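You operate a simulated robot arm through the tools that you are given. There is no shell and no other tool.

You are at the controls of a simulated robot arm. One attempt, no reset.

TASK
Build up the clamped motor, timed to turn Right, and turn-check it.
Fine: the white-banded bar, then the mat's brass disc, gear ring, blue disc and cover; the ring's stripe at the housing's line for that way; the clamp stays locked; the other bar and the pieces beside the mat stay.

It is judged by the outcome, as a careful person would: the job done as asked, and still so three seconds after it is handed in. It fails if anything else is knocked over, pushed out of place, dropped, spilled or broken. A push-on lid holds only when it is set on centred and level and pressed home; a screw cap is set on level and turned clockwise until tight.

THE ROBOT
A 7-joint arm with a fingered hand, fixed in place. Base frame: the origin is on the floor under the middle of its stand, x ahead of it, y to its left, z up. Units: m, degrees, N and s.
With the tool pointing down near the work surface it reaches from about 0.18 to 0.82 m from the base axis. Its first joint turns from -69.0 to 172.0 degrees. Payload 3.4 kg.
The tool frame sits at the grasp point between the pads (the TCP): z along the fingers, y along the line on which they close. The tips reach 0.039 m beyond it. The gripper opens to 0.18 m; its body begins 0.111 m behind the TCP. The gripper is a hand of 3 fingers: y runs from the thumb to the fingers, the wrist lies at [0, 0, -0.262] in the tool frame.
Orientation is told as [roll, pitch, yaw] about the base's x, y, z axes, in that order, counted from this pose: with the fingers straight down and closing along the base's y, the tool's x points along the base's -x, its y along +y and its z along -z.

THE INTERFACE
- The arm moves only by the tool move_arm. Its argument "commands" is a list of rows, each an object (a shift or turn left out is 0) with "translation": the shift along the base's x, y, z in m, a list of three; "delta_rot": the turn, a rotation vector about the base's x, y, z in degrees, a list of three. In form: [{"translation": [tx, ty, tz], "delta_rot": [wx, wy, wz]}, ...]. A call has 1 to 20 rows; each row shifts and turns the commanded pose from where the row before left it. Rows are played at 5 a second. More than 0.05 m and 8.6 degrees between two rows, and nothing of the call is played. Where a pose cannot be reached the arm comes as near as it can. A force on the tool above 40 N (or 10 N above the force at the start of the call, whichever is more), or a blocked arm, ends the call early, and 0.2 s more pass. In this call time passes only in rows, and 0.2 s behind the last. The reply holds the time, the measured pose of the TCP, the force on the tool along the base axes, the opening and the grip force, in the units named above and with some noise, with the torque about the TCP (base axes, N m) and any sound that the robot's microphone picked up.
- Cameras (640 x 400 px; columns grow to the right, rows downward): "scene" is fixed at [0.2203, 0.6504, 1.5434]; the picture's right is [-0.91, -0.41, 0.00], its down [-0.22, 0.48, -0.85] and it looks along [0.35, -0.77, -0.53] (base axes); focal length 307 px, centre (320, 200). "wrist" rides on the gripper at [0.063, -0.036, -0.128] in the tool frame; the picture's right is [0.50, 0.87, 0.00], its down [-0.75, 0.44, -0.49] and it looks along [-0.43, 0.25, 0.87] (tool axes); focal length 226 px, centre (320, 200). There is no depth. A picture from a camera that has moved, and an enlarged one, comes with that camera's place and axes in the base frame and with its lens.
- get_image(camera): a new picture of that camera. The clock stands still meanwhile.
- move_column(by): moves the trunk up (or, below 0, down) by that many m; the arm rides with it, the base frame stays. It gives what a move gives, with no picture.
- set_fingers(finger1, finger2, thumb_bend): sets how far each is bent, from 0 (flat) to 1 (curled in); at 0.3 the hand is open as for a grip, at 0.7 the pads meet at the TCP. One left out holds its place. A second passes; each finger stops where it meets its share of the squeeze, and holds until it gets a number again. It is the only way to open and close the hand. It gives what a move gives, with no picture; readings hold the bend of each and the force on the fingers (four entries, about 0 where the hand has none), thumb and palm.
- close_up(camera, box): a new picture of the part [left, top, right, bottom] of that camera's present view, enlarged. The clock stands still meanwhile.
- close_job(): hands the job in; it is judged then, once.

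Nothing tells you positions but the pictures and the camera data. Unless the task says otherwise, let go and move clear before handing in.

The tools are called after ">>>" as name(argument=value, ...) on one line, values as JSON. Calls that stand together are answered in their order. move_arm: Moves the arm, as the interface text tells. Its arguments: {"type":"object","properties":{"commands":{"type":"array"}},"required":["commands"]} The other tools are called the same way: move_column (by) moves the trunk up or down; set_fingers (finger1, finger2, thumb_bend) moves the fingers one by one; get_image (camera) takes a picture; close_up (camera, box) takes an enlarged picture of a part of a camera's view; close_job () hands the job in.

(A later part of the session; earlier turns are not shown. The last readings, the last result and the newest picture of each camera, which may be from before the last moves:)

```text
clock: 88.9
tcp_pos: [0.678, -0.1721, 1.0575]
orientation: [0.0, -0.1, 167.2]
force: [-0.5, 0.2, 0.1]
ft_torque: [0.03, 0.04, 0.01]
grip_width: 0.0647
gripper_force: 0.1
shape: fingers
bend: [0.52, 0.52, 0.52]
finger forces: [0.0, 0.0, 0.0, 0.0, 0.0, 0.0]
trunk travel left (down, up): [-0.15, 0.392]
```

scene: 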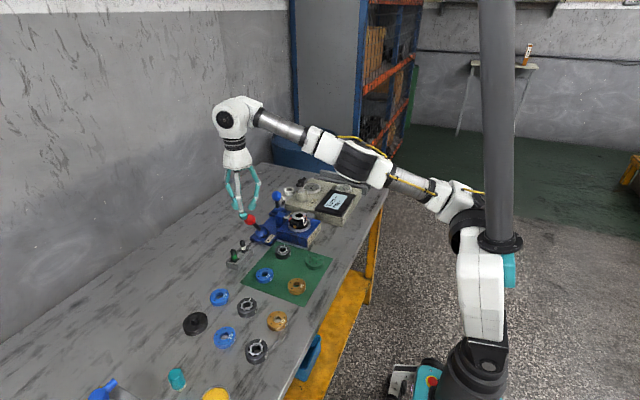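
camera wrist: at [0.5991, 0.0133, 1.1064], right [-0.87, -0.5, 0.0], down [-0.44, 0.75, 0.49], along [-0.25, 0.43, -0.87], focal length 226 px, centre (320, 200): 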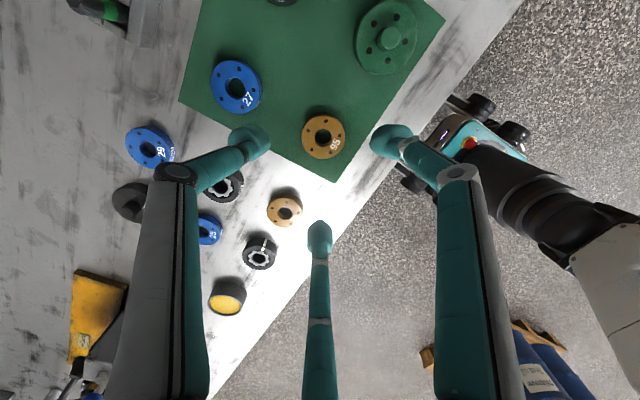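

Yaw 167° is reachable, so I can pick the ring there and place it near yaw 36°. I'll move above the gear ring "72" and measure it closely.

>>> move_arm(commands=[{"translation": [0, 0.04, 0]}, {"translation": [0, 0.045, 0]}, {"translation": [0, 0.044, 0]}, {"translation": [0, 0, -0.035]}, {"translation": [0, 0, -0.035]}])

>>> get_image(camera="wrist")

>>> close_up(camera="wrist", box=[280, 120, 360, 200])

```text
clock: 90.1
tcp_pos: [0.6808, -0.0444, 0.9867]
orientation: [-0.1, -0.1, 167.0]
force: [-0.2, -0.1, -0.3]
ft_torque: [0.04, 0.02, -0.01]
grip_width: 0.0645
gripper_force: 0.1
shape: fingers
bend: [0.52, 0.52, 0.52]
finger forces: [0.1, 0.0, 0.1, 0.0, 0.0, 0.1]
trunk travel left (down, up): [-0.15, 0.392]
```

```text
taken
camera wrist: at [0.7503, -0.0254, 1.1145], right [0.29, -0.96, 0.0], down [-0.83, -0.26, 0.49], along [-0.47, -0.14, -0.87], focal length 226 px, centre (320, 200)
```

wrist: 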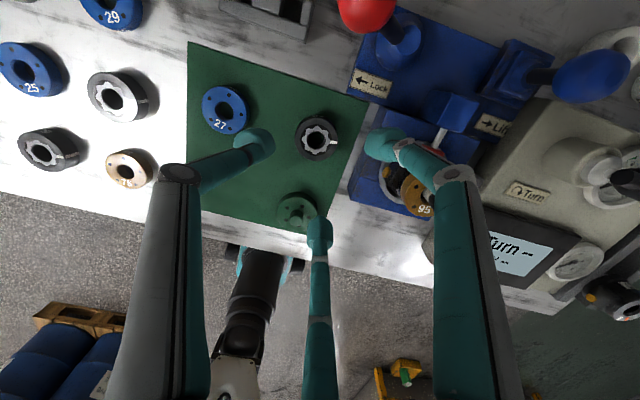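

```text
5.00 times, centred on (320, 160) of wrist
camera zoom: at [0.7503, -0.0254, 1.1145], right [0.29, -0.96, 0.0], down [-0.83, -0.26, 0.49], along [-0.47, -0.14, -0.87], focal length 1130 px, centre (320, 400)
```

zoom: 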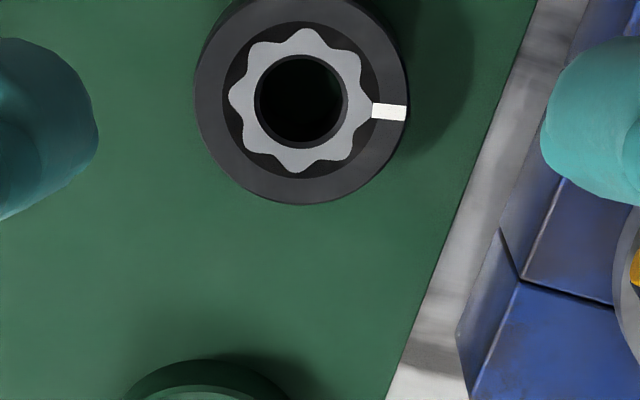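

>>> move_arm(commands=[{"translation": [-0.0065, 0.0029, -0.03]}, {"translation": [0, 0, -0.04]}, {"translation": [0, 0, -0.035]}])

>>> get_image(camera="wrist")

>>> close_up(camera="wrist", box=[250, 110, 390, 250])

>>> close_up(camera="scene", box=[240, 210, 330, 280])

```text
clock: 90.9
tcp_pos: [0.6729, -0.0422, 0.8803]
orientation: [-0.1, -0.1, 166.9]
force: [0.4, 0.4, -0.5]
ft_torque: [0.0, 0.01, -0.01]
grip_width: 0.0644
gripper_force: 0.1
shape: fingers
bend: [0.52, 0.52, 0.52]
finger forces: [0.0, 0.0, 0.1, 0.0, 0.0, 0.0]
trunk travel left (down, up): [-0.15, 0.392]
```

```text
taken
camera wrist: at [0.7432, -0.022, 1.0075], right [0.29, -0.96, 0.0], down [-0.83, -0.26, 0.49], along [-0.47, -0.14, -0.87], focal length 226 px, centre (320, 200)
```

wrist: 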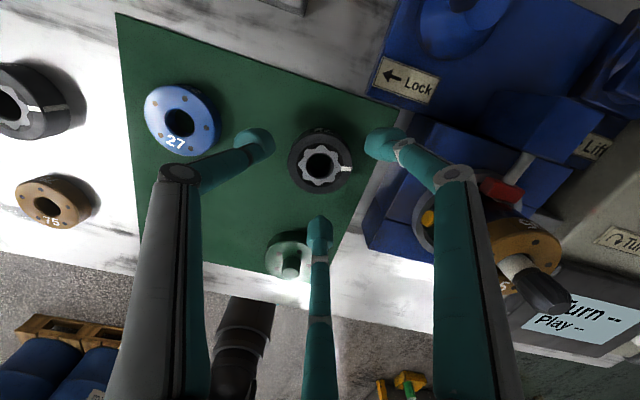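

```text
2.86 times, centred on (320, 180) of wrist
camera zoom: at [0.7432, -0.022, 1.0075], right [0.29, -0.96, 0.0], down [-0.83, -0.26, 0.49], along [-0.47, -0.14, -0.87], focal length 646 px, centre (320, 257)
```

zoom: 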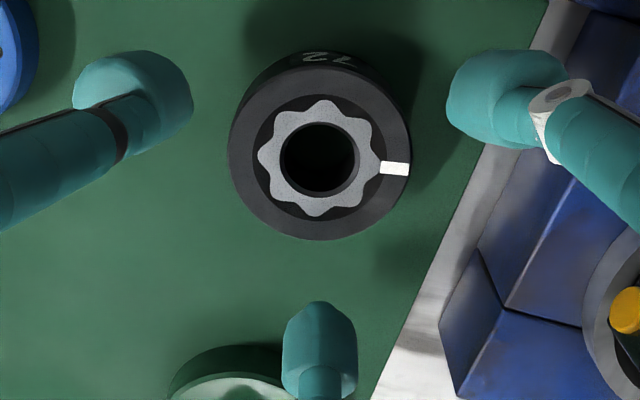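

```text
5.71 times, centred on (285, 245) of scene
camera zoom: at [0.2203, 0.6504, 1.5434], right [-0.91, -0.41, 0.0], down [-0.22, 0.48, -0.85], along [0.35, -0.77, -0.53], focal length 1753 px, centre (520, -57)
```

zoom: 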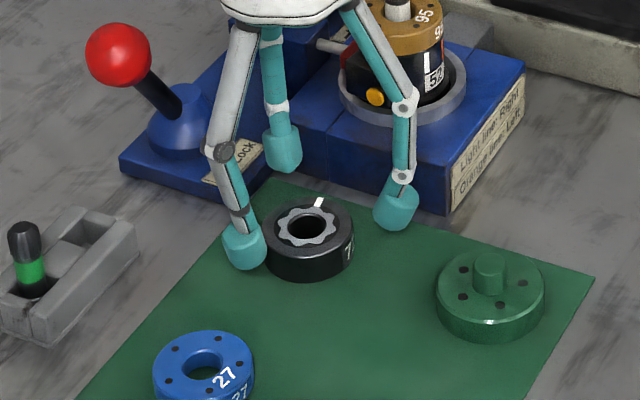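

>>> move_arm(commands=[{"translation": [0, 0, -0.012]}, {"translation": [0, 0, -0.012]}, {"translation": [0, 0, -0.003]}])

```text
clock: 91.7
tcp_pos: [0.6724, -0.0392, 0.8556]
orientation: [0.0, -0.1, 167.1]
force: [0.1, -0.6, 0.1]
ft_torque: [0.01, -0.02, 0.01]
grip_width: 0.0645
gripper_force: 0.0
shape: fingers
bend: [0.52, 0.52, 0.52]
finger forces: [0.0, 0.0, 0.0, 0.1, 0.0, 0.0]
trunk travel left (down, up): [-0.15, 0.392]
```

>>> move_arm(commands=[{"translation": [0, 0, -0.002]}])

>>> close_up(camera="wrist", box=[250, 110, 390, 250])

```text
clock: 92.1
tcp_pos: [0.6727, -0.0387, 0.8532]
orientation: [0.0, 0.1, 167.0]
force: [0.3, -0.5, 0.5]
ft_torque: [-0.01, 0.01, 0.02]
grip_width: 0.0645
gripper_force: 0.0
shape: fingers
bend: [0.52, 0.52, 0.52]
finger forces: [0.1, 0.1, 0.1, 0.0, 0.1, 0.0]
trunk travel left (down, up): [-0.15, 0.392]
```

```text
2.86 times, centred on (320, 180) of wrist
camera zoom: at [0.7427, -0.0182, 0.9808], right [0.29, -0.96, 0.0], down [-0.83, -0.26, 0.49], along [-0.47, -0.14, -0.87], focal length 646 px, centre (320, 257)
```

zoom: 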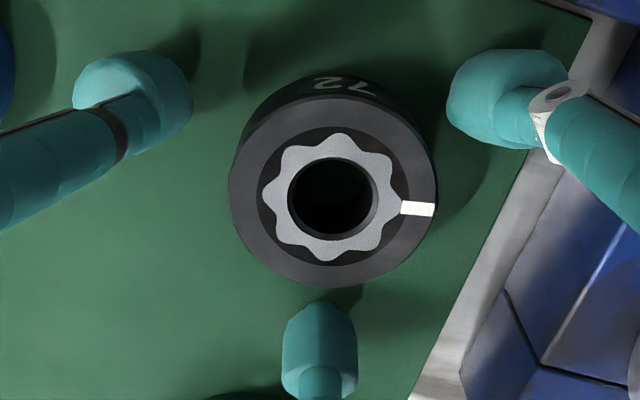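

>>> move_arm(commands=[{"translation": [0.001, -0.003, 0]}])

>>> set_fingers(finger1=0.68, finger2=0.68, thumb_bend=0.68)

>>> close_up(camera="wrist", box=[250, 110, 390, 250])

>>> close_up(camera="scene", box=[250, 220, 320, 280])

```text
clock: 92.5
tcp_pos: [0.6739, -0.0407, 0.854]
orientation: [0.0, 0.0, 167.0]
force: [0.1, -0.3, 0.8]
ft_torque: [0.01, -0.01, 0.03]
grip_width: 0.0641
gripper_force: 0.1
shape: fingers
bend: [0.52, 0.52, 0.52]
finger forces: [0.1, 0.1, 0.0, 0.0, 0.0, 0.0]
trunk travel left (down, up): [-0.15, 0.392]
```

```text
clock: 93.5
tcp_pos: [0.6732, -0.0413, 0.8537]
orientation: [0.1, -0.1, 167.1]
force: [0.8, 1.8, -0.3]
ft_torque: [-0.01, 0.0, 0.02]
grip_width: 0.038
gripper_force: 13.9
shape: fingers
bend: [0.59, 0.59, 0.6]
finger forces: [8.5, 8.1, 0.1, 0.0, 11.4, 0.1]
trunk travel left (down, up): [-0.15, 0.392]
```

```text
2.86 times, centred on (320, 180) of wrist
camera zoom: at [0.7435, -0.0215, 0.981], right [0.29, -0.96, 0.0], down [-0.83, -0.26, 0.49], along [-0.47, -0.14, -0.87], focal length 646 px, centre (320, 257)
```

zoom: 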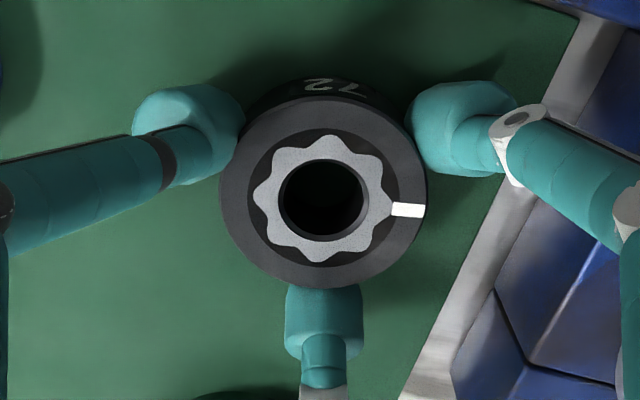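

```text
6.67 times, centred on (285, 250) of scene
camera zoom: at [0.2203, 0.6504, 1.5434], right [-0.91, -0.41, 0.0], down [-0.22, 0.48, -0.85], along [0.35, -0.77, -0.53], focal length 2046 px, centre (553, -133)
```

zoom: 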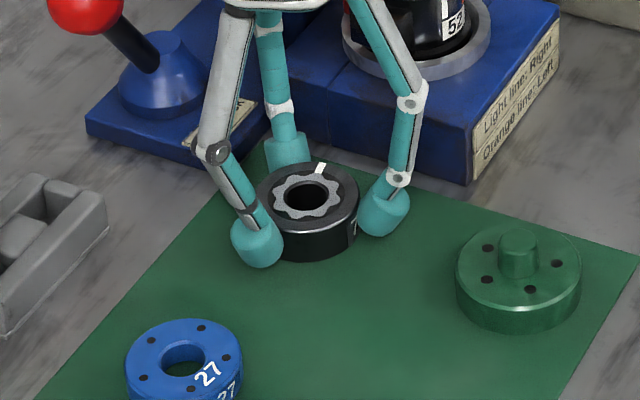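

The ring is firmly gripped; its stripe sits at about -81° now, so yaw ≈ 40° should put it on the white line. I'll lift it, then rotate while carrying it over the bar.

>>> move_arm(commands=[{"translation": [0, 0, 0.02]}, {"translation": [0, 0, 0.045]}, {"translation": [0, 0, 0.05]}, {"translation": [0, 0, 0.05]}])

>>> move_arm(commands=[{"translation": [0.0003, -0.008, 0], "delta_rot": [0, 0, -7.94]}, {"translation": [0.0003, -0.008, 0], "delta_rot": [0, 0, -7.94]}, {"translation": [0.0003, -0.008, 0], "delta_rot": [0, 0, -7.94]}, {"translation": [0.0003, -0.008, 0], "delta_rot": [0, 0, -7.94]}, {"translation": [0.0003, -0.008, 0], "delta_rot": [0, 0, -7.94]}, {"translation": [0.0003, -0.008, 0], "delta_rot": [0, 0, -7.94]}, {"translation": [0.0003, -0.008, 0], "delta_rot": [0, 0, -7.94]}, {"translation": [0.0003, -0.008, 0], "delta_rot": [0, 0, -7.94]}, {"translation": [0.0003, -0.008, 0], "delta_rot": [0, 0, -7.94]}, {"translation": [0.0003, -0.008, 0], "delta_rot": [0, 0, -7.94]}, {"translation": [0.0003, -0.008, 0], "delta_rot": [0, 0, -7.94]}, {"translation": [0.0003, -0.008, 0], "delta_rot": [0, 0, -7.94]}, {"translation": [0.0003, -0.008, 0], "delta_rot": [0, 0, -7.94]}, {"translation": [0.0003, -0.008, 0], "delta_rot": [0, 0, -7.94]}, {"translation": [0.0003, -0.008, 0], "delta_rot": [0, 0, -7.94]}, {"translation": [0.0003, -0.0076, 0], "delta_rot": [0, 0, -7.94]}])

>>> close_up(camera="wrist", box=[260, 100, 380, 220])

>>> close_up(camera="scene", box=[275, 175, 325, 225])

```text
clock: 94.5
tcp_pos: [0.6747, -0.0381, 1.0211]
orientation: [-0.1, 0.1, 167.1]
force: [0.6, 0.2, -2.5]
ft_torque: [0.02, 0.01, 0.0]
grip_width: 0.0381
gripper_force: 14.0
shape: fingers
bend: [0.59, 0.59, 0.61]
finger forces: [9.2, 8.6, 0.0, 0.1, 11.1, 0.0]
trunk travel left (down, up): [-0.15, 0.392]
```

```text
clock: 97.9
tcp_pos: [0.6791, -0.1712, 1.0178]
orientation: [0.1, 0.0, 39.8]
force: [0.5, -0.1, -2.8]
ft_torque: [0.03, 0.01, 0.03]
grip_width: 0.038
gripper_force: 14.2
shape: fingers
bend: [0.59, 0.59, 0.61]
finger forces: [9.1, 8.7, 0.1, 0.0, 11.1, 0.0]
trunk travel left (down, up): [-0.15, 0.392]
```

```text
3.33 times, centred on (320, 160) of wrist
camera zoom: at [0.6543, -0.2395, 1.1448], right [-0.94, 0.34, 0.0], down [0.3, 0.82, 0.49], along [0.17, 0.46, -0.87], focal length 754 px, centre (320, 333)
```

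zoom: 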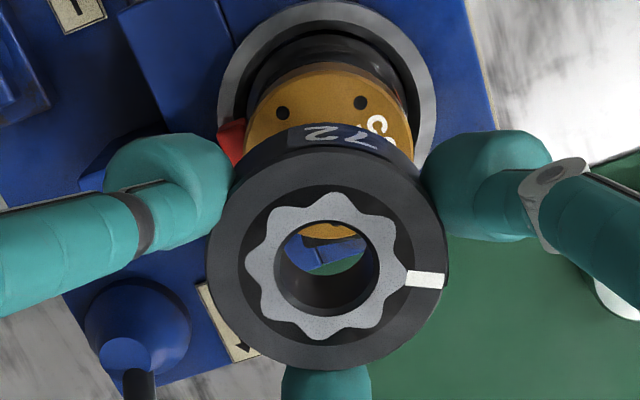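

```text
8.00 times, centred on (300, 200) of scene
camera zoom: at [0.2203, 0.6504, 1.5434], right [-0.91, -0.41, 0.0], down [-0.22, 0.48, -0.85], along [0.35, -0.77, -0.53], focal length 2455 px, centre (480, 200)
```

zoom: 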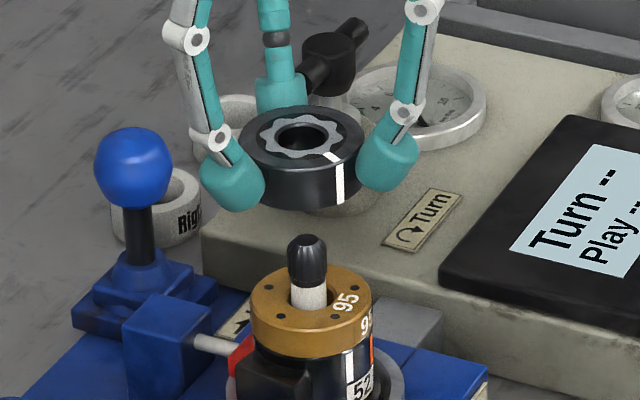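

The stripe already looks close to the white line's bearing. I'll nudge to centre over the bar, lower to just above its tip and check.

>>> move_arm(commands=[{"translation": [-0.0005, 0.001, -0.012]}, {"translation": [0, 0, -0.012]}])

>>> close_up(camera="wrist", box=[270, 120, 370, 220])

>>> close_up(camera="scene", box=[280, 185, 320, 225])

```text
clock: 98.5
tcp_pos: [0.6771, -0.1687, 0.9938]
orientation: [0.2, 0.0, 39.9]
force: [0.3, 0.9, -3.0]
ft_torque: [-0.03, 0.04, 0.03]
grip_width: 0.0379
gripper_force: 14.8
shape: fingers
bend: [0.59, 0.59, 0.61]
finger forces: [9.2, 8.6, 0.0, 0.1, 11.2, 0.0]
trunk travel left (down, up): [-0.15, 0.392]
```

```text
4.00 times, centred on (320, 170) of wrist
camera zoom: at [0.6548, -0.2377, 1.1214], right [-0.94, 0.34, 0.0], down [0.3, 0.82, 0.49], along [0.17, 0.46, -0.87], focal length 904 px, centre (320, 320)
```

zoom: 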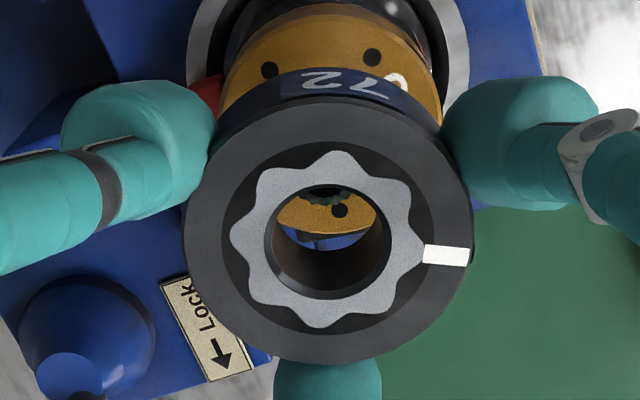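

```text
10.00 times, centred on (300, 205) of scene
camera zoom: at [0.2203, 0.6504, 1.5434], right [-0.91, -0.41, 0.0], down [-0.22, 0.48, -0.85], along [0.35, -0.77, -0.53], focal length 3068 px, centre (520, 150)
```

zoom: 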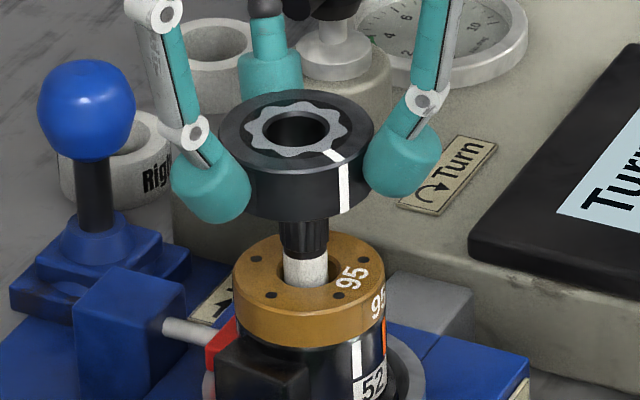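

>>> move_arm(commands=[{"translation": [0, 0, -0.006]}, {"translation": [0, 0, -0.006]}, {"translation": [0, 0, -0.006]}, {"translation": [0, 0, -0.006]}])

>>> close_up(camera="wrist", box=[270, 120, 370, 220])

>>> close_up(camera="scene", box=[285, 200, 317, 232])

```text
clock: 99.5
tcp_pos: [0.6789, -0.1703, 0.9699]
orientation: [0.2, 0.1, 40.0]
force: [-0.7, 0.9, -2.3]
ft_torque: [-0.02, 0.02, 0.04]
grip_width: 0.0383
gripper_force: 14.0
shape: fingers
bend: [0.59, 0.59, 0.61]
finger forces: [9.1, 8.5, 0.0, 0.0, 11.1, 0.0]
trunk travel left (down, up): [-0.15, 0.392]
```

```text
4.00 times, centred on (320, 170) of wrist
camera zoom: at [0.6549, -0.2392, 1.0967], right [-0.94, 0.34, 0.0], down [0.3, 0.82, 0.49], along [0.17, 0.46, -0.87], focal length 904 px, centre (320, 320)
```

zoom: 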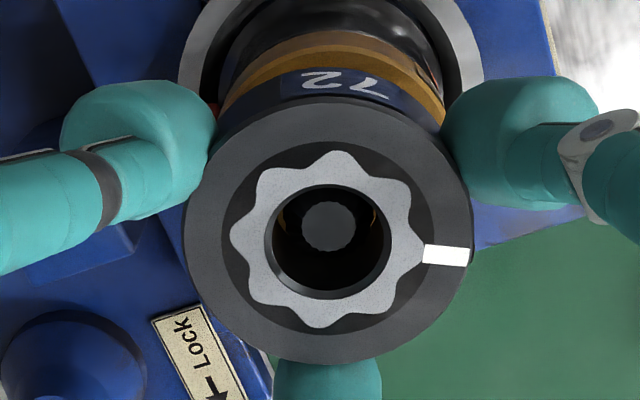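

```text
12.50 times, centred on (301, 216) of scene
camera zoom: at [0.2203, 0.6504, 1.5434], right [-0.91, -0.41, 0.0], down [-0.22, 0.48, -0.85], along [0.35, -0.77, -0.53], focal length 3836 px, centre (558, 0)
```

zoom: 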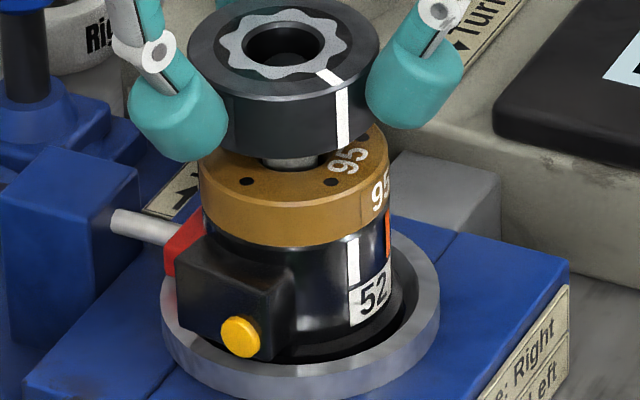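

The bar is inside the ring. I'll shift about 1.5 mm to be concentric with the brass disc and lower to just above it.

>>> move_arm(commands=[{"translation": [-0.0014, -0.0006, 0]}, {"translation": [0, 0, -0.005]}, {"translation": [0, 0, -0.004]}])

>>> close_up(camera="scene", box=[288, 200, 312, 224])

>>> close_up(camera="wrist", box=[270, 100, 370, 220])

```text
clock: 100.3
tcp_pos: [0.6767, -0.1694, 0.9612]
orientation: [0.1, 0.0, 40.0]
force: [0.2, -0.5, -3.7]
ft_torque: [-0.03, 0.0, 0.03]
grip_width: 0.0377
gripper_force: 14.5
shape: fingers
bend: [0.59, 0.59, 0.61]
finger forces: [9.1, 8.5, 0.0, 0.0, 11.1, 0.0]
trunk travel left (down, up): [-0.15, 0.392]
```

```text
16.00 times, centred on (300, 212) of scene
camera zoom: at [0.2203, 0.6504, 1.5434], right [-0.91, -0.41, 0.0], down [-0.22, 0.48, -0.85], along [0.35, -0.77, -0.53], focal length 4910 px, centre (640, 8)
```

zoom: 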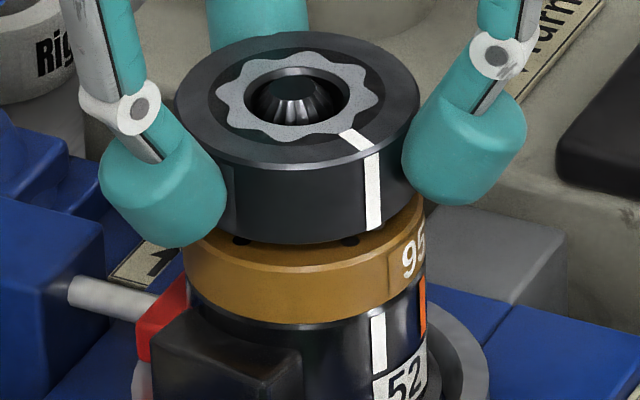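

```text
3.33 times, centred on (320, 160) of wrist
camera zoom: at [0.653, -0.239, 1.0886], right [-0.94, 0.34, 0.0], down [0.3, 0.82, 0.49], along [0.17, 0.46, -0.87], focal length 754 px, centre (320, 333)
```

zoom: 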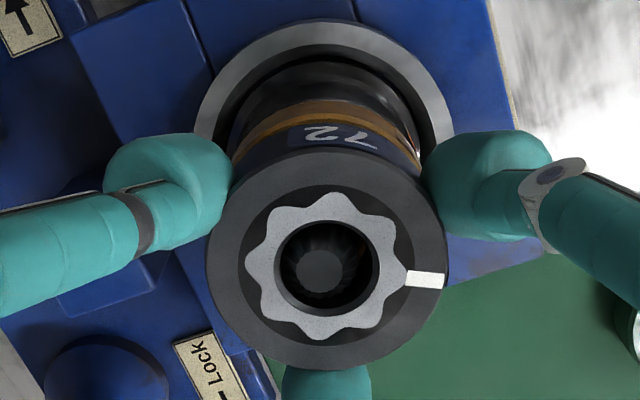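

The stripe lines up with the white line within about a degree and the ring is concentric. I'll set it down onto the brass disc.

>>> move_arm(commands=[{"translation": [0, 0, -0.002]}, {"translation": [0, 0, -0.0015]}, {"translation": [0, 0, -0.0015]}])

>>> close_up(camera="scene", box=[288, 200, 312, 224])

```text
clock: 101.1
tcp_pos: [0.6777, -0.1702, 0.9565]
orientation: [0.2, 0.2, 40.0]
force: [0.4, -0.5, -3.0]
ft_torque: [0.0, -0.02, 0.03]
grip_width: 0.0379
gripper_force: 14.3
shape: fingers
bend: [0.59, 0.59, 0.61]
finger forces: [9.1, 8.6, 0.0, 0.1, 11.2, 0.0]
trunk travel left (down, up): [-0.15, 0.392]
```

```text
16.00 times, centred on (300, 212) of scene
camera zoom: at [0.2203, 0.6504, 1.5434], right [-0.91, -0.41, 0.0], down [-0.22, 0.48, -0.85], along [0.35, -0.77, -0.53], focal length 4910 px, centre (640, 8)
```

zoom: 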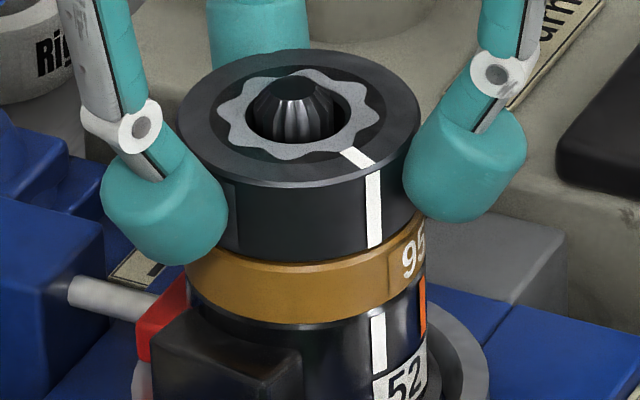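

>>> move_arm(commands=[{"translation": [0, 0, -0.001]}, {"translation": [0, 0, -0.001]}])

>>> close_up(camera="scene", box=[288, 200, 312, 224])

```text
clock: 101.7
tcp_pos: [0.6767, -0.1688, 0.9549]
orientation: [0.1, -0.1, 39.9]
force: [1.3, 0.5, -2.2]
ft_torque: [0.02, -0.02, 0.02]
grip_width: 0.0381
gripper_force: 14.4
shape: fingers
bend: [0.59, 0.59, 0.61]
finger forces: [9.0, 8.6, 0.0, 0.0, 11.4, 0.1]
trunk travel left (down, up): [-0.15, 0.392]
```

```text
16.00 times, centred on (300, 212) of scene
camera zoom: at [0.2203, 0.6504, 1.5434], right [-0.91, -0.41, 0.0], down [-0.22, 0.48, -0.85], along [0.35, -0.77, -0.53], focal length 4910 px, centre (640, 8)
```

zoom: 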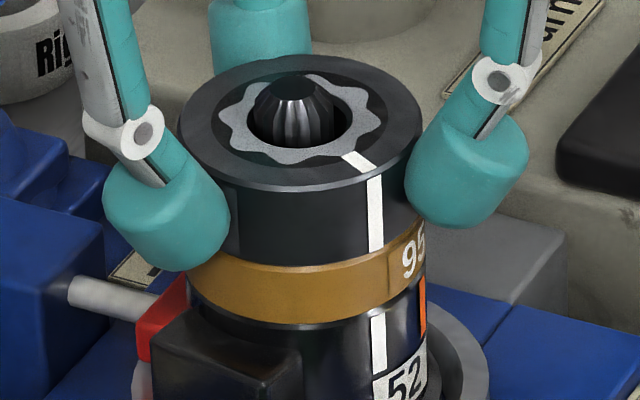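

>>> move_arm(commands=[{"translation": [0, 0, -0.001]}, {"translation": [0, 0, -0.001]}])

```text
clock: 102.3
tcp_pos: [0.6751, -0.1706, 0.9542]
orientation: [0.1, -0.1, 40.0]
force: [3.6, -1.5, 5.8]
ft_torque: [-0.05, -0.09, -0.02]
grip_width: 0.0379
gripper_force: 15.7
shape: fingers
bend: [0.59, 0.59, 0.61]
finger forces: [9.1, 8.6, 0.1, 0.0, 13.1, 0.0]
trunk travel left (down, up): [-0.15, 0.392]
```

>>> close_up(camera="scene", box=[290, 202, 310, 222])

>>> close_up(camera="wrist", box=[270, 110, 370, 210])

```text
16.00 times, centred on (300, 212) of scene
camera zoom: at [0.2203, 0.6504, 1.5434], right [-0.91, -0.41, 0.0], down [-0.22, 0.48, -0.85], along [0.35, -0.77, -0.53], focal length 4910 px, centre (640, 8)
```

zoom: 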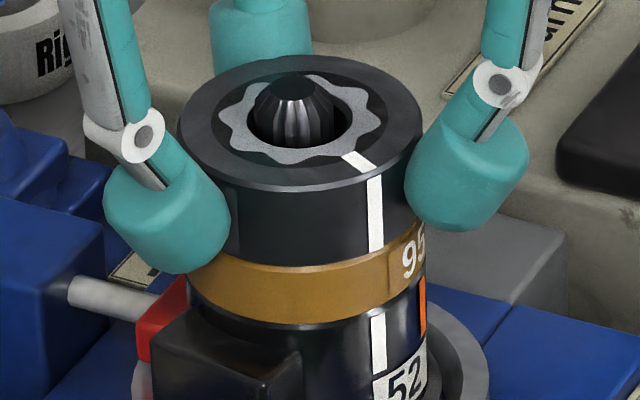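

```text
4.00 times, centred on (320, 160) of wrist
camera zoom: at [0.6519, -0.2392, 1.0811], right [-0.94, 0.34, 0.0], down [0.3, 0.82, 0.49], along [0.17, 0.46, -0.87], focal length 904 px, centre (320, 360)
```

zoom: 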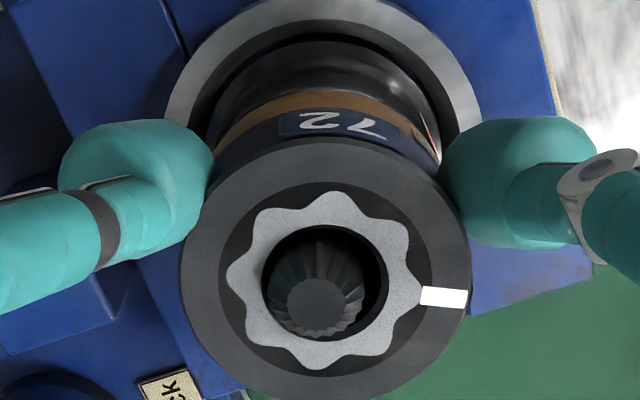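

The ring is seated, with its stripe in line with the housing's white line. I'll release it.

>>> set_fingers(finger1=0.52, finger2=0.52, thumb_bend=0.52)

>>> close_up(camera="scene", box=[290, 202, 310, 222])

```text
clock: 103.3
tcp_pos: [0.6757, -0.1704, 0.9525]
orientation: [0.2, 0.1, 40.0]
force: [0.8, 0.3, -0.3]
ft_torque: [0.0, 0.0, -0.01]
grip_width: 0.0646
gripper_force: 0.1
shape: fingers
bend: [0.52, 0.52, 0.52]
finger forces: [0.0, 0.0, 0.0, 0.0, 0.0, 0.1]
trunk travel left (down, up): [-0.15, 0.392]
```

```text
16.00 times, centred on (300, 212) of scene
camera zoom: at [0.2203, 0.6504, 1.5434], right [-0.91, -0.41, 0.0], down [-0.22, 0.48, -0.85], along [0.35, -0.77, -0.53], focal length 4910 px, centre (640, 8)
```

zoom: 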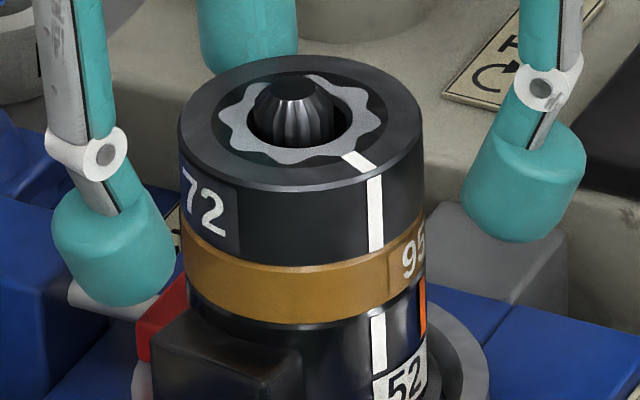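

The ring and stripe stayed put. Next is the blue disc "27" near (0.674, 0.077).

>>> move_arm(commands=[{"translation": [0, 0, 0.03]}, {"translation": [0, 0, 0.045]}, {"translation": [0, 0.01, 0.035]}, {"translation": [0, 0.045, 0]}, {"translation": [0, 0.048, 0]}, {"translation": [0, 0.048, 0]}, {"translation": [0, 0.048, 0]}, {"translation": [0, 0.045, -0.015]}, {"translation": [0, 0.003, -0.045]}, {"translation": [0, 0, -0.04]}])

>>> close_up(camera="wrist", box=[260, 100, 380, 220])

>>> close_up(camera="scene", box=[285, 197, 317, 229])

```text
clock: 105.5
tcp_pos: [0.6771, 0.0748, 0.9616]
orientation: [0.2, -0.1, 40.0]
force: [-0.5, -0.1, -0.4]
ft_torque: [0.01, 0.03, 0.01]
grip_width: 0.0643
gripper_force: 0.1
shape: fingers
bend: [0.52, 0.52, 0.52]
finger forces: [0.1, 0.0, 0.1, 0.1, 0.0, 0.1]
trunk travel left (down, up): [-0.15, 0.392]
```

```text
3.33 times, centred on (320, 160) of wrist
camera zoom: at [0.6533, 0.0053, 1.0877], right [-0.94, 0.34, 0.0], down [0.3, 0.82, 0.49], along [0.17, 0.47, -0.87], focal length 754 px, centre (320, 333)
```

zoom: 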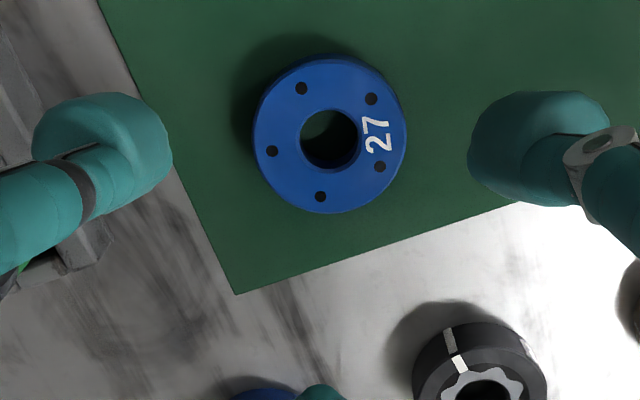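

```text
12.50 times, centred on (301, 213) of scene
camera zoom: at [0.2203, 0.6504, 1.5434], right [-0.91, -0.41, 0.0], down [-0.22, 0.48, -0.85], along [0.35, -0.77, -0.53], focal length 3836 px, centre (558, 38)
```

zoom: 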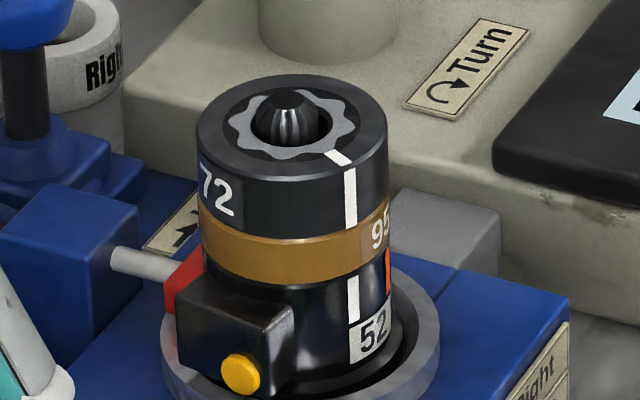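

>>> move_arm(commands=[{"translation": [-0.0034, 0.0012, -0.03]}, {"translation": [0, 0, -0.035]}, {"translation": [0, 0, -0.03]}, {"translation": [0, 0, -0.01]}])

>>> close_up(camera="wrist", box=[250, 110, 390, 250])

```text
clock: 106.5
tcp_pos: [0.6724, 0.0794, 0.8581]
orientation: [0.1, 0.1, 40.0]
force: [-0.4, -0.6, 0.6]
ft_torque: [0.01, 0.02, 0.01]
grip_width: 0.0645
gripper_force: 0.0
shape: fingers
bend: [0.52, 0.52, 0.52]
finger forces: [0.1, 0.0, 0.0, 0.0, 0.1, 0.0]
trunk travel left (down, up): [-0.15, 0.392]
```

```text
2.86 times, centred on (320, 180) of wrist
camera zoom: at [0.6486, 0.0095, 0.9851], right [-0.94, 0.34, 0.0], down [0.3, 0.82, 0.49], along [0.17, 0.46, -0.87], focal length 646 px, centre (320, 257)
```

zoom: 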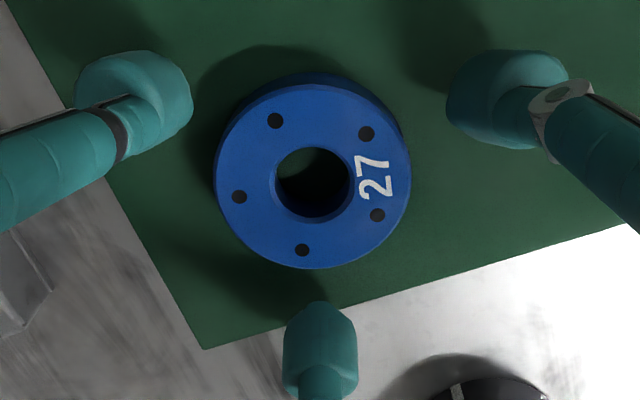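

>>> move_arm(commands=[{"translation": [0.0011, -0.0026, 0]}, {"translation": [0, 0, -0.0045]}])

>>> set_fingers(finger1=0.68, finger2=0.68, thumb_bend=0.68)

>>> close_up(camera="wrist", box=[250, 110, 390, 250])

>>> close_up(camera="scene", box=[235, 240, 305, 300])

```text
clock: 107.1
tcp_pos: [0.6736, 0.0761, 0.854]
orientation: [0.1, 0.0, 40.0]
force: [-0.7, 0.5, -0.3]
ft_torque: [0.0, -0.01, 0.01]
grip_width: 0.0643
gripper_force: 0.0
shape: fingers
bend: [0.52, 0.52, 0.52]
finger forces: [0.0, 0.0, 0.0, 0.0, 0.0, 0.0]
trunk travel left (down, up): [-0.15, 0.392]
```

```text
clock: 108.1
tcp_pos: [0.6736, 0.0765, 0.8535]
orientation: [0.0, 0.1, 39.9]
force: [1.8, -0.8, -0.2]
ft_torque: [0.0, 0.02, -0.01]
grip_width: 0.0366
gripper_force: 13.9
shape: fingers
bend: [0.59, 0.58, 0.61]
finger forces: [8.5, 8.4, 0.0, 0.1, 10.4, 0.0]
trunk travel left (down, up): [-0.15, 0.392]
```

```text
2.86 times, centred on (320, 180) of wrist
camera zoom: at [0.6499, 0.0066, 0.9807], right [-0.94, 0.34, 0.0], down [0.3, 0.82, 0.49], along [0.17, 0.46, -0.87], focal length 646 px, centre (320, 257)
```

zoom: 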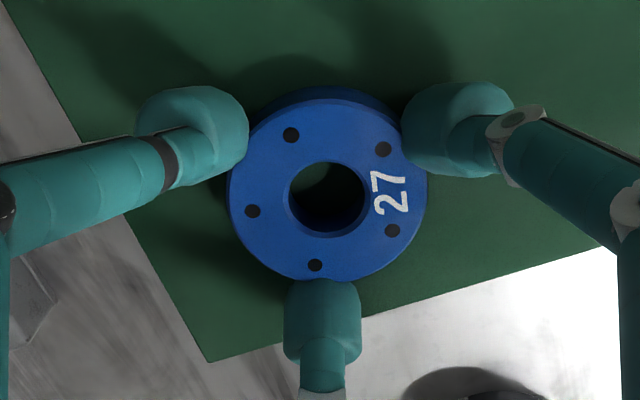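

```text
6.67 times, centred on (270, 270) of scene
camera zoom: at [0.2203, 0.6504, 1.5434], right [-0.91, -0.41, 0.0], down [-0.22, 0.48, -0.85], along [0.35, -0.77, -0.53], focal length 2046 px, centre (653, -267)
```

zoom: 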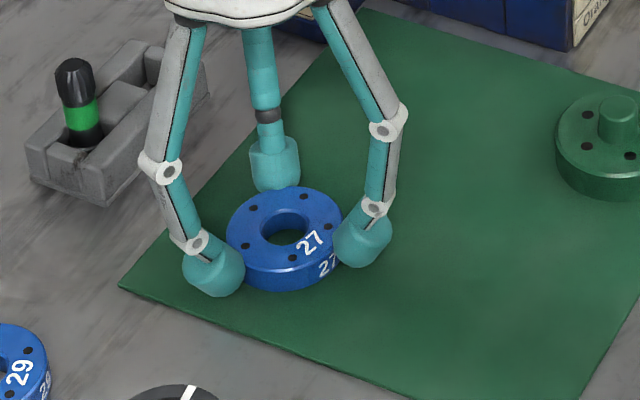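

The blue disc is gripped evenly. I'll carry it above the stack.

>>> move_arm(commands=[{"translation": [0, 0, 0.02]}, {"translation": [0, 0, 0.045]}, {"translation": [0, 0, 0.05]}, {"translation": [0, 0, 0.05]}, {"translation": [0.001, -0.045, 0]}, {"translation": [0.001, -0.045, 0]}, {"translation": [0.001, -0.045, 0]}, {"translation": [0.001, -0.045, 0]}, {"translation": [0.0005, -0.045, 0]}, {"translation": [0, -0.023, 0]}])

>>> close_up(camera="wrist", box=[260, 100, 380, 220])

>>> close_up(camera="scene", box=[280, 180, 320, 220])

```text
clock: 110.3
tcp_pos: [0.6807, -0.173, 1.0183]
orientation: [0.2, 0.0, 40.1]
force: [-0.5, 0.9, -1.8]
ft_torque: [0.0, 0.03, 0.01]
grip_width: 0.0364
gripper_force: 13.5
shape: fingers
bend: [0.59, 0.58, 0.61]
finger forces: [8.9, 8.6, 0.1, 0.1, 10.0, 0.0]
trunk travel left (down, up): [-0.15, 0.392]
```

```text
3.33 times, centred on (320, 160) of wrist
camera zoom: at [0.6573, -0.2419, 1.1455], right [-0.94, 0.34, 0.0], down [0.3, 0.82, 0.49], along [0.17, 0.47, -0.87], focal length 754 px, centre (320, 333)
```

zoom: 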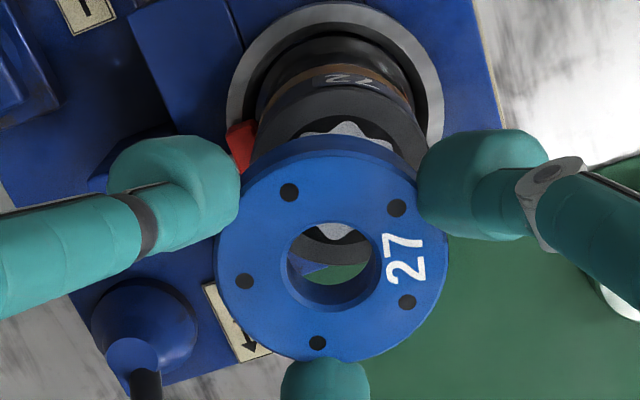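

```text
10.00 times, centred on (300, 200) of scene
camera zoom: at [0.2203, 0.6504, 1.5434], right [-0.91, -0.41, 0.0], down [-0.22, 0.48, -0.85], along [0.35, -0.77, -0.53], focal length 3068 px, centre (520, 200)
```

zoom: 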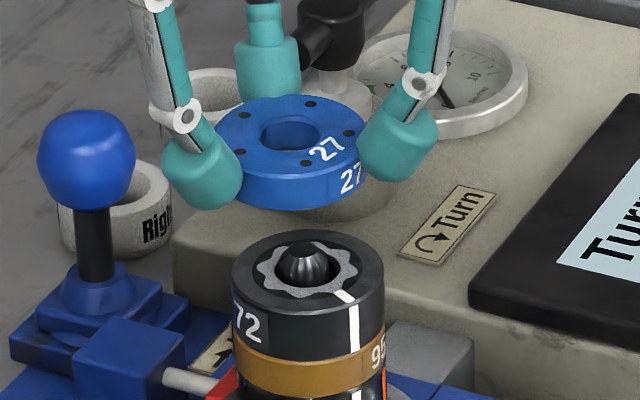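

>>> move_arm(commands=[{"translation": [-0.0035, 0.0015, -0.01]}, {"translation": [0, 0, -0.012]}])

>>> close_up(camera="wrist", box=[270, 110, 370, 210])

>>> close_up(camera="scene", box=[285, 190, 317, 222])

```text
clock: 110.9
tcp_pos: [0.6768, -0.1712, 0.9952]
orientation: [0.1, 0.0, 40.0]
force: [-0.6, 0.2, -2.6]
ft_torque: [-0.02, 0.03, 0.04]
grip_width: 0.0365
gripper_force: 14.3
shape: fingers
bend: [0.59, 0.58, 0.61]
finger forces: [9.0, 8.6, 0.0, 0.0, 10.0, 0.1]
trunk travel left (down, up): [-0.15, 0.392]
```

```text
4.00 times, centred on (320, 160) of wrist
camera zoom: at [0.6529, -0.2408, 1.123], right [-0.94, 0.34, 0.0], down [0.3, 0.82, 0.49], along [0.17, 0.46, -0.87], focal length 904 px, centre (320, 360)
```

zoom: 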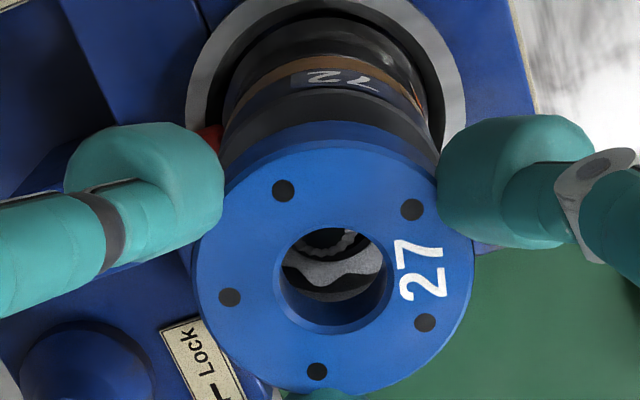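

```text
12.50 times, centred on (301, 206) of scene
camera zoom: at [0.2203, 0.6504, 1.5434], right [-0.91, -0.41, 0.0], down [-0.22, 0.48, -0.85], along [0.35, -0.77, -0.53], focal length 3836 px, centre (558, 125)
```

zoom: 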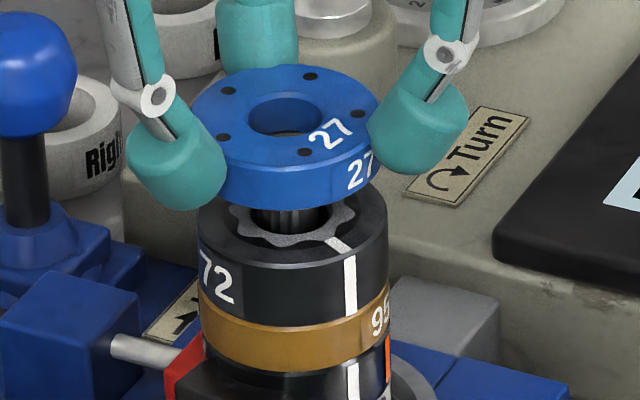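

>>> move_arm(commands=[{"translation": [-0.0008, -0.0003, -0.003]}, {"translation": [0, 0, -0.003]}, {"translation": [0, 0, -0.003]}])

>>> close_up(camera="wrist", box=[270, 110, 370, 210])

>>> close_up(camera="scene", box=[285, 190, 317, 222])

```text
clock: 111.7
tcp_pos: [0.6751, -0.1708, 0.9875]
orientation: [0.1, -0.1, 40.0]
force: [-0.2, 0.5, -2.6]
ft_torque: [-0.03, -0.03, -0.01]
grip_width: 0.0364
gripper_force: 13.5
shape: fingers
bend: [0.59, 0.58, 0.61]
finger forces: [8.9, 8.7, 0.0, 0.0, 10.0, 0.0]
trunk travel left (down, up): [-0.15, 0.392]
```

```text
4.00 times, centred on (320, 160) of wrist
camera zoom: at [0.6514, -0.2403, 1.1145], right [-0.94, 0.34, 0.0], down [0.3, 0.82, 0.49], along [0.17, 0.46, -0.87], focal length 904 px, centre (320, 360)
```

zoom: 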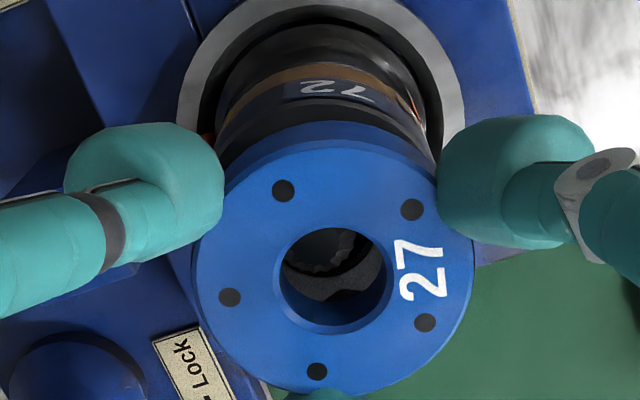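

```text
12.50 times, centred on (301, 206) of scene
camera zoom: at [0.2203, 0.6504, 1.5434], right [-0.91, -0.41, 0.0], down [-0.22, 0.48, -0.85], along [0.35, -0.77, -0.53], focal length 3836 px, centre (558, 125)
```

zoom: 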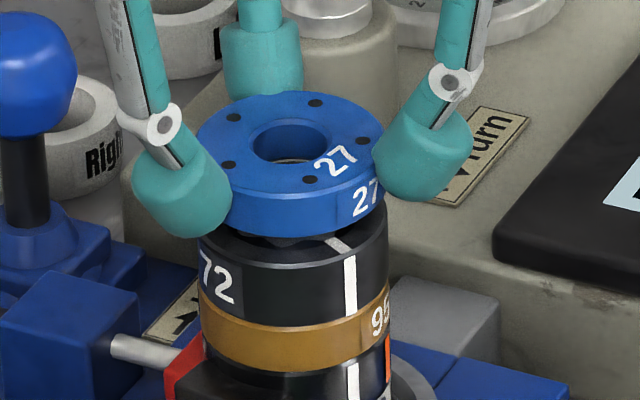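

>>> move_arm(commands=[{"translation": [0, 0, -0.002]}, {"translation": [0, 0, -0.002]}])

>>> close_up(camera="scene", box=[288, 194, 312, 218])

>>> close_up(camera="wrist", box=[280, 130, 360, 210])

```text
clock: 112.3
tcp_pos: [0.6759, -0.1708, 0.9827]
orientation: [0.1, 0.0, 39.9]
force: [-0.3, 0.2, -1.5]
ft_torque: [-0.06, 0.04, 0.01]
grip_width: 0.0366
gripper_force: 14.1
shape: fingers
bend: [0.59, 0.58, 0.61]
finger forces: [8.9, 8.6, 0.0, 0.0, 10.1, 0.0]
trunk travel left (down, up): [-0.15, 0.392]
```

```text
16.00 times, centred on (300, 206) of scene
camera zoom: at [0.2203, 0.6504, 1.5434], right [-0.91, -0.41, 0.0], down [-0.22, 0.48, -0.85], along [0.35, -0.77, -0.53], focal length 4910 px, centre (640, 104)
```

zoom: 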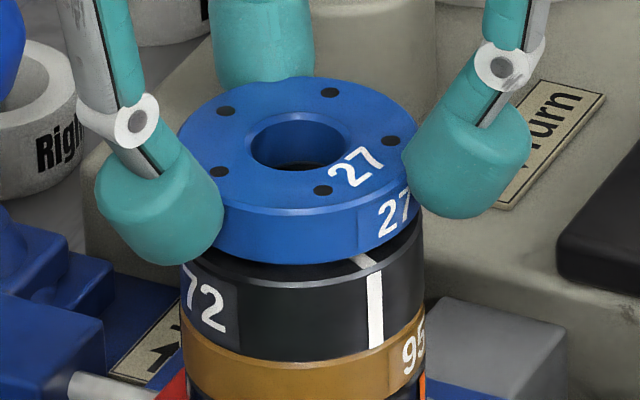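

```text
5.00 times, centred on (320, 170) of wrist
camera zoom: at [0.6517, -0.2404, 1.1099], right [-0.94, 0.34, 0.0], down [0.3, 0.82, 0.49], along [0.17, 0.46, -0.87], focal length 1130 px, centre (320, 350)
```

zoom: 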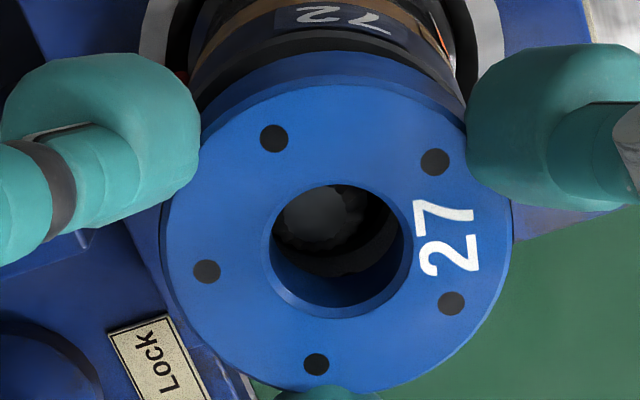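

>>> move_arm(commands=[{"translation": [0.0008, -0.0012, 0.0]}, {"translation": [0, 0, -0.0015]}])

>>> close_up(camera="wrist", box=[280, 130, 360, 210])

>>> close_up(camera="scene", box=[288, 194, 312, 218])

```text
clock: 112.9
tcp_pos: [0.6768, -0.1713, 0.9818]
orientation: [0.1, 0.1, 40.0]
force: [1.0, -0.1, -2.4]
ft_torque: [-0.01, 0.04, 0.02]
grip_width: 0.0364
gripper_force: 13.7
shape: fingers
bend: [0.59, 0.58, 0.61]
finger forces: [8.8, 8.6, 0.1, 0.1, 10.0, 0.0]
trunk travel left (down, up): [-0.15, 0.392]
```

```text
5.00 times, centred on (320, 170) of wrist
camera zoom: at [0.6522, -0.2416, 1.1087], right [-0.94, 0.34, 0.0], down [0.3, 0.82, 0.49], along [0.17, 0.46, -0.87], focal length 1130 px, centre (320, 350)
```

zoom: 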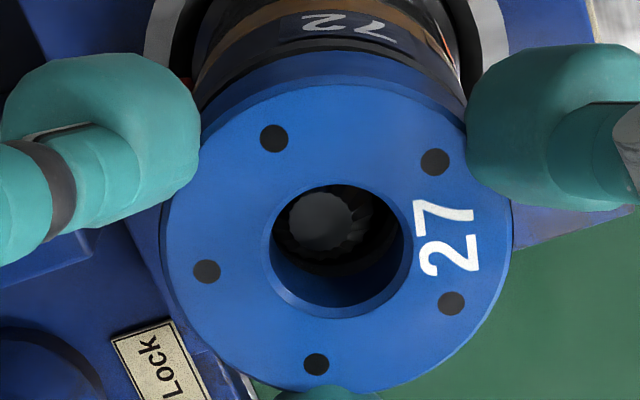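

```text
16.00 times, centred on (300, 206) of scene
camera zoom: at [0.2203, 0.6504, 1.5434], right [-0.91, -0.41, 0.0], down [-0.22, 0.48, -0.85], along [0.35, -0.77, -0.53], focal length 4910 px, centre (640, 104)
```

zoom: 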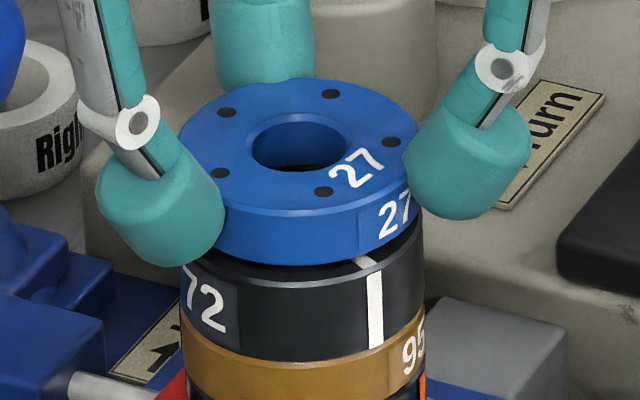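

>>> move_arm(commands=[{"translation": [0, 0, -0.0015]}, {"translation": [0, 0, -0.0015]}])

>>> close_up(camera="scene", box=[288, 194, 312, 218])

```text
clock: 113.5
tcp_pos: [0.6753, -0.1718, 0.9785]
orientation: [0.1, 0.0, 40.0]
force: [1.1, 1.2, -1.9]
ft_torque: [-0.03, -0.01, 0.0]
grip_width: 0.0362
gripper_force: 13.7
shape: fingers
bend: [0.59, 0.58, 0.61]
finger forces: [8.9, 8.6, 0.0, 0.0, 10.0, 0.0]
trunk travel left (down, up): [-0.15, 0.392]
```

```text
16.00 times, centred on (300, 206) of scene
camera zoom: at [0.2203, 0.6504, 1.5434], right [-0.91, -0.41, 0.0], down [-0.22, 0.48, -0.85], along [0.35, -0.77, -0.53], focal length 4910 px, centre (640, 104)
```

zoom: 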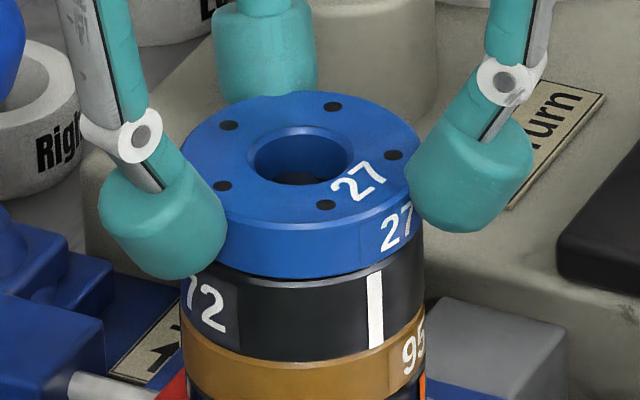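

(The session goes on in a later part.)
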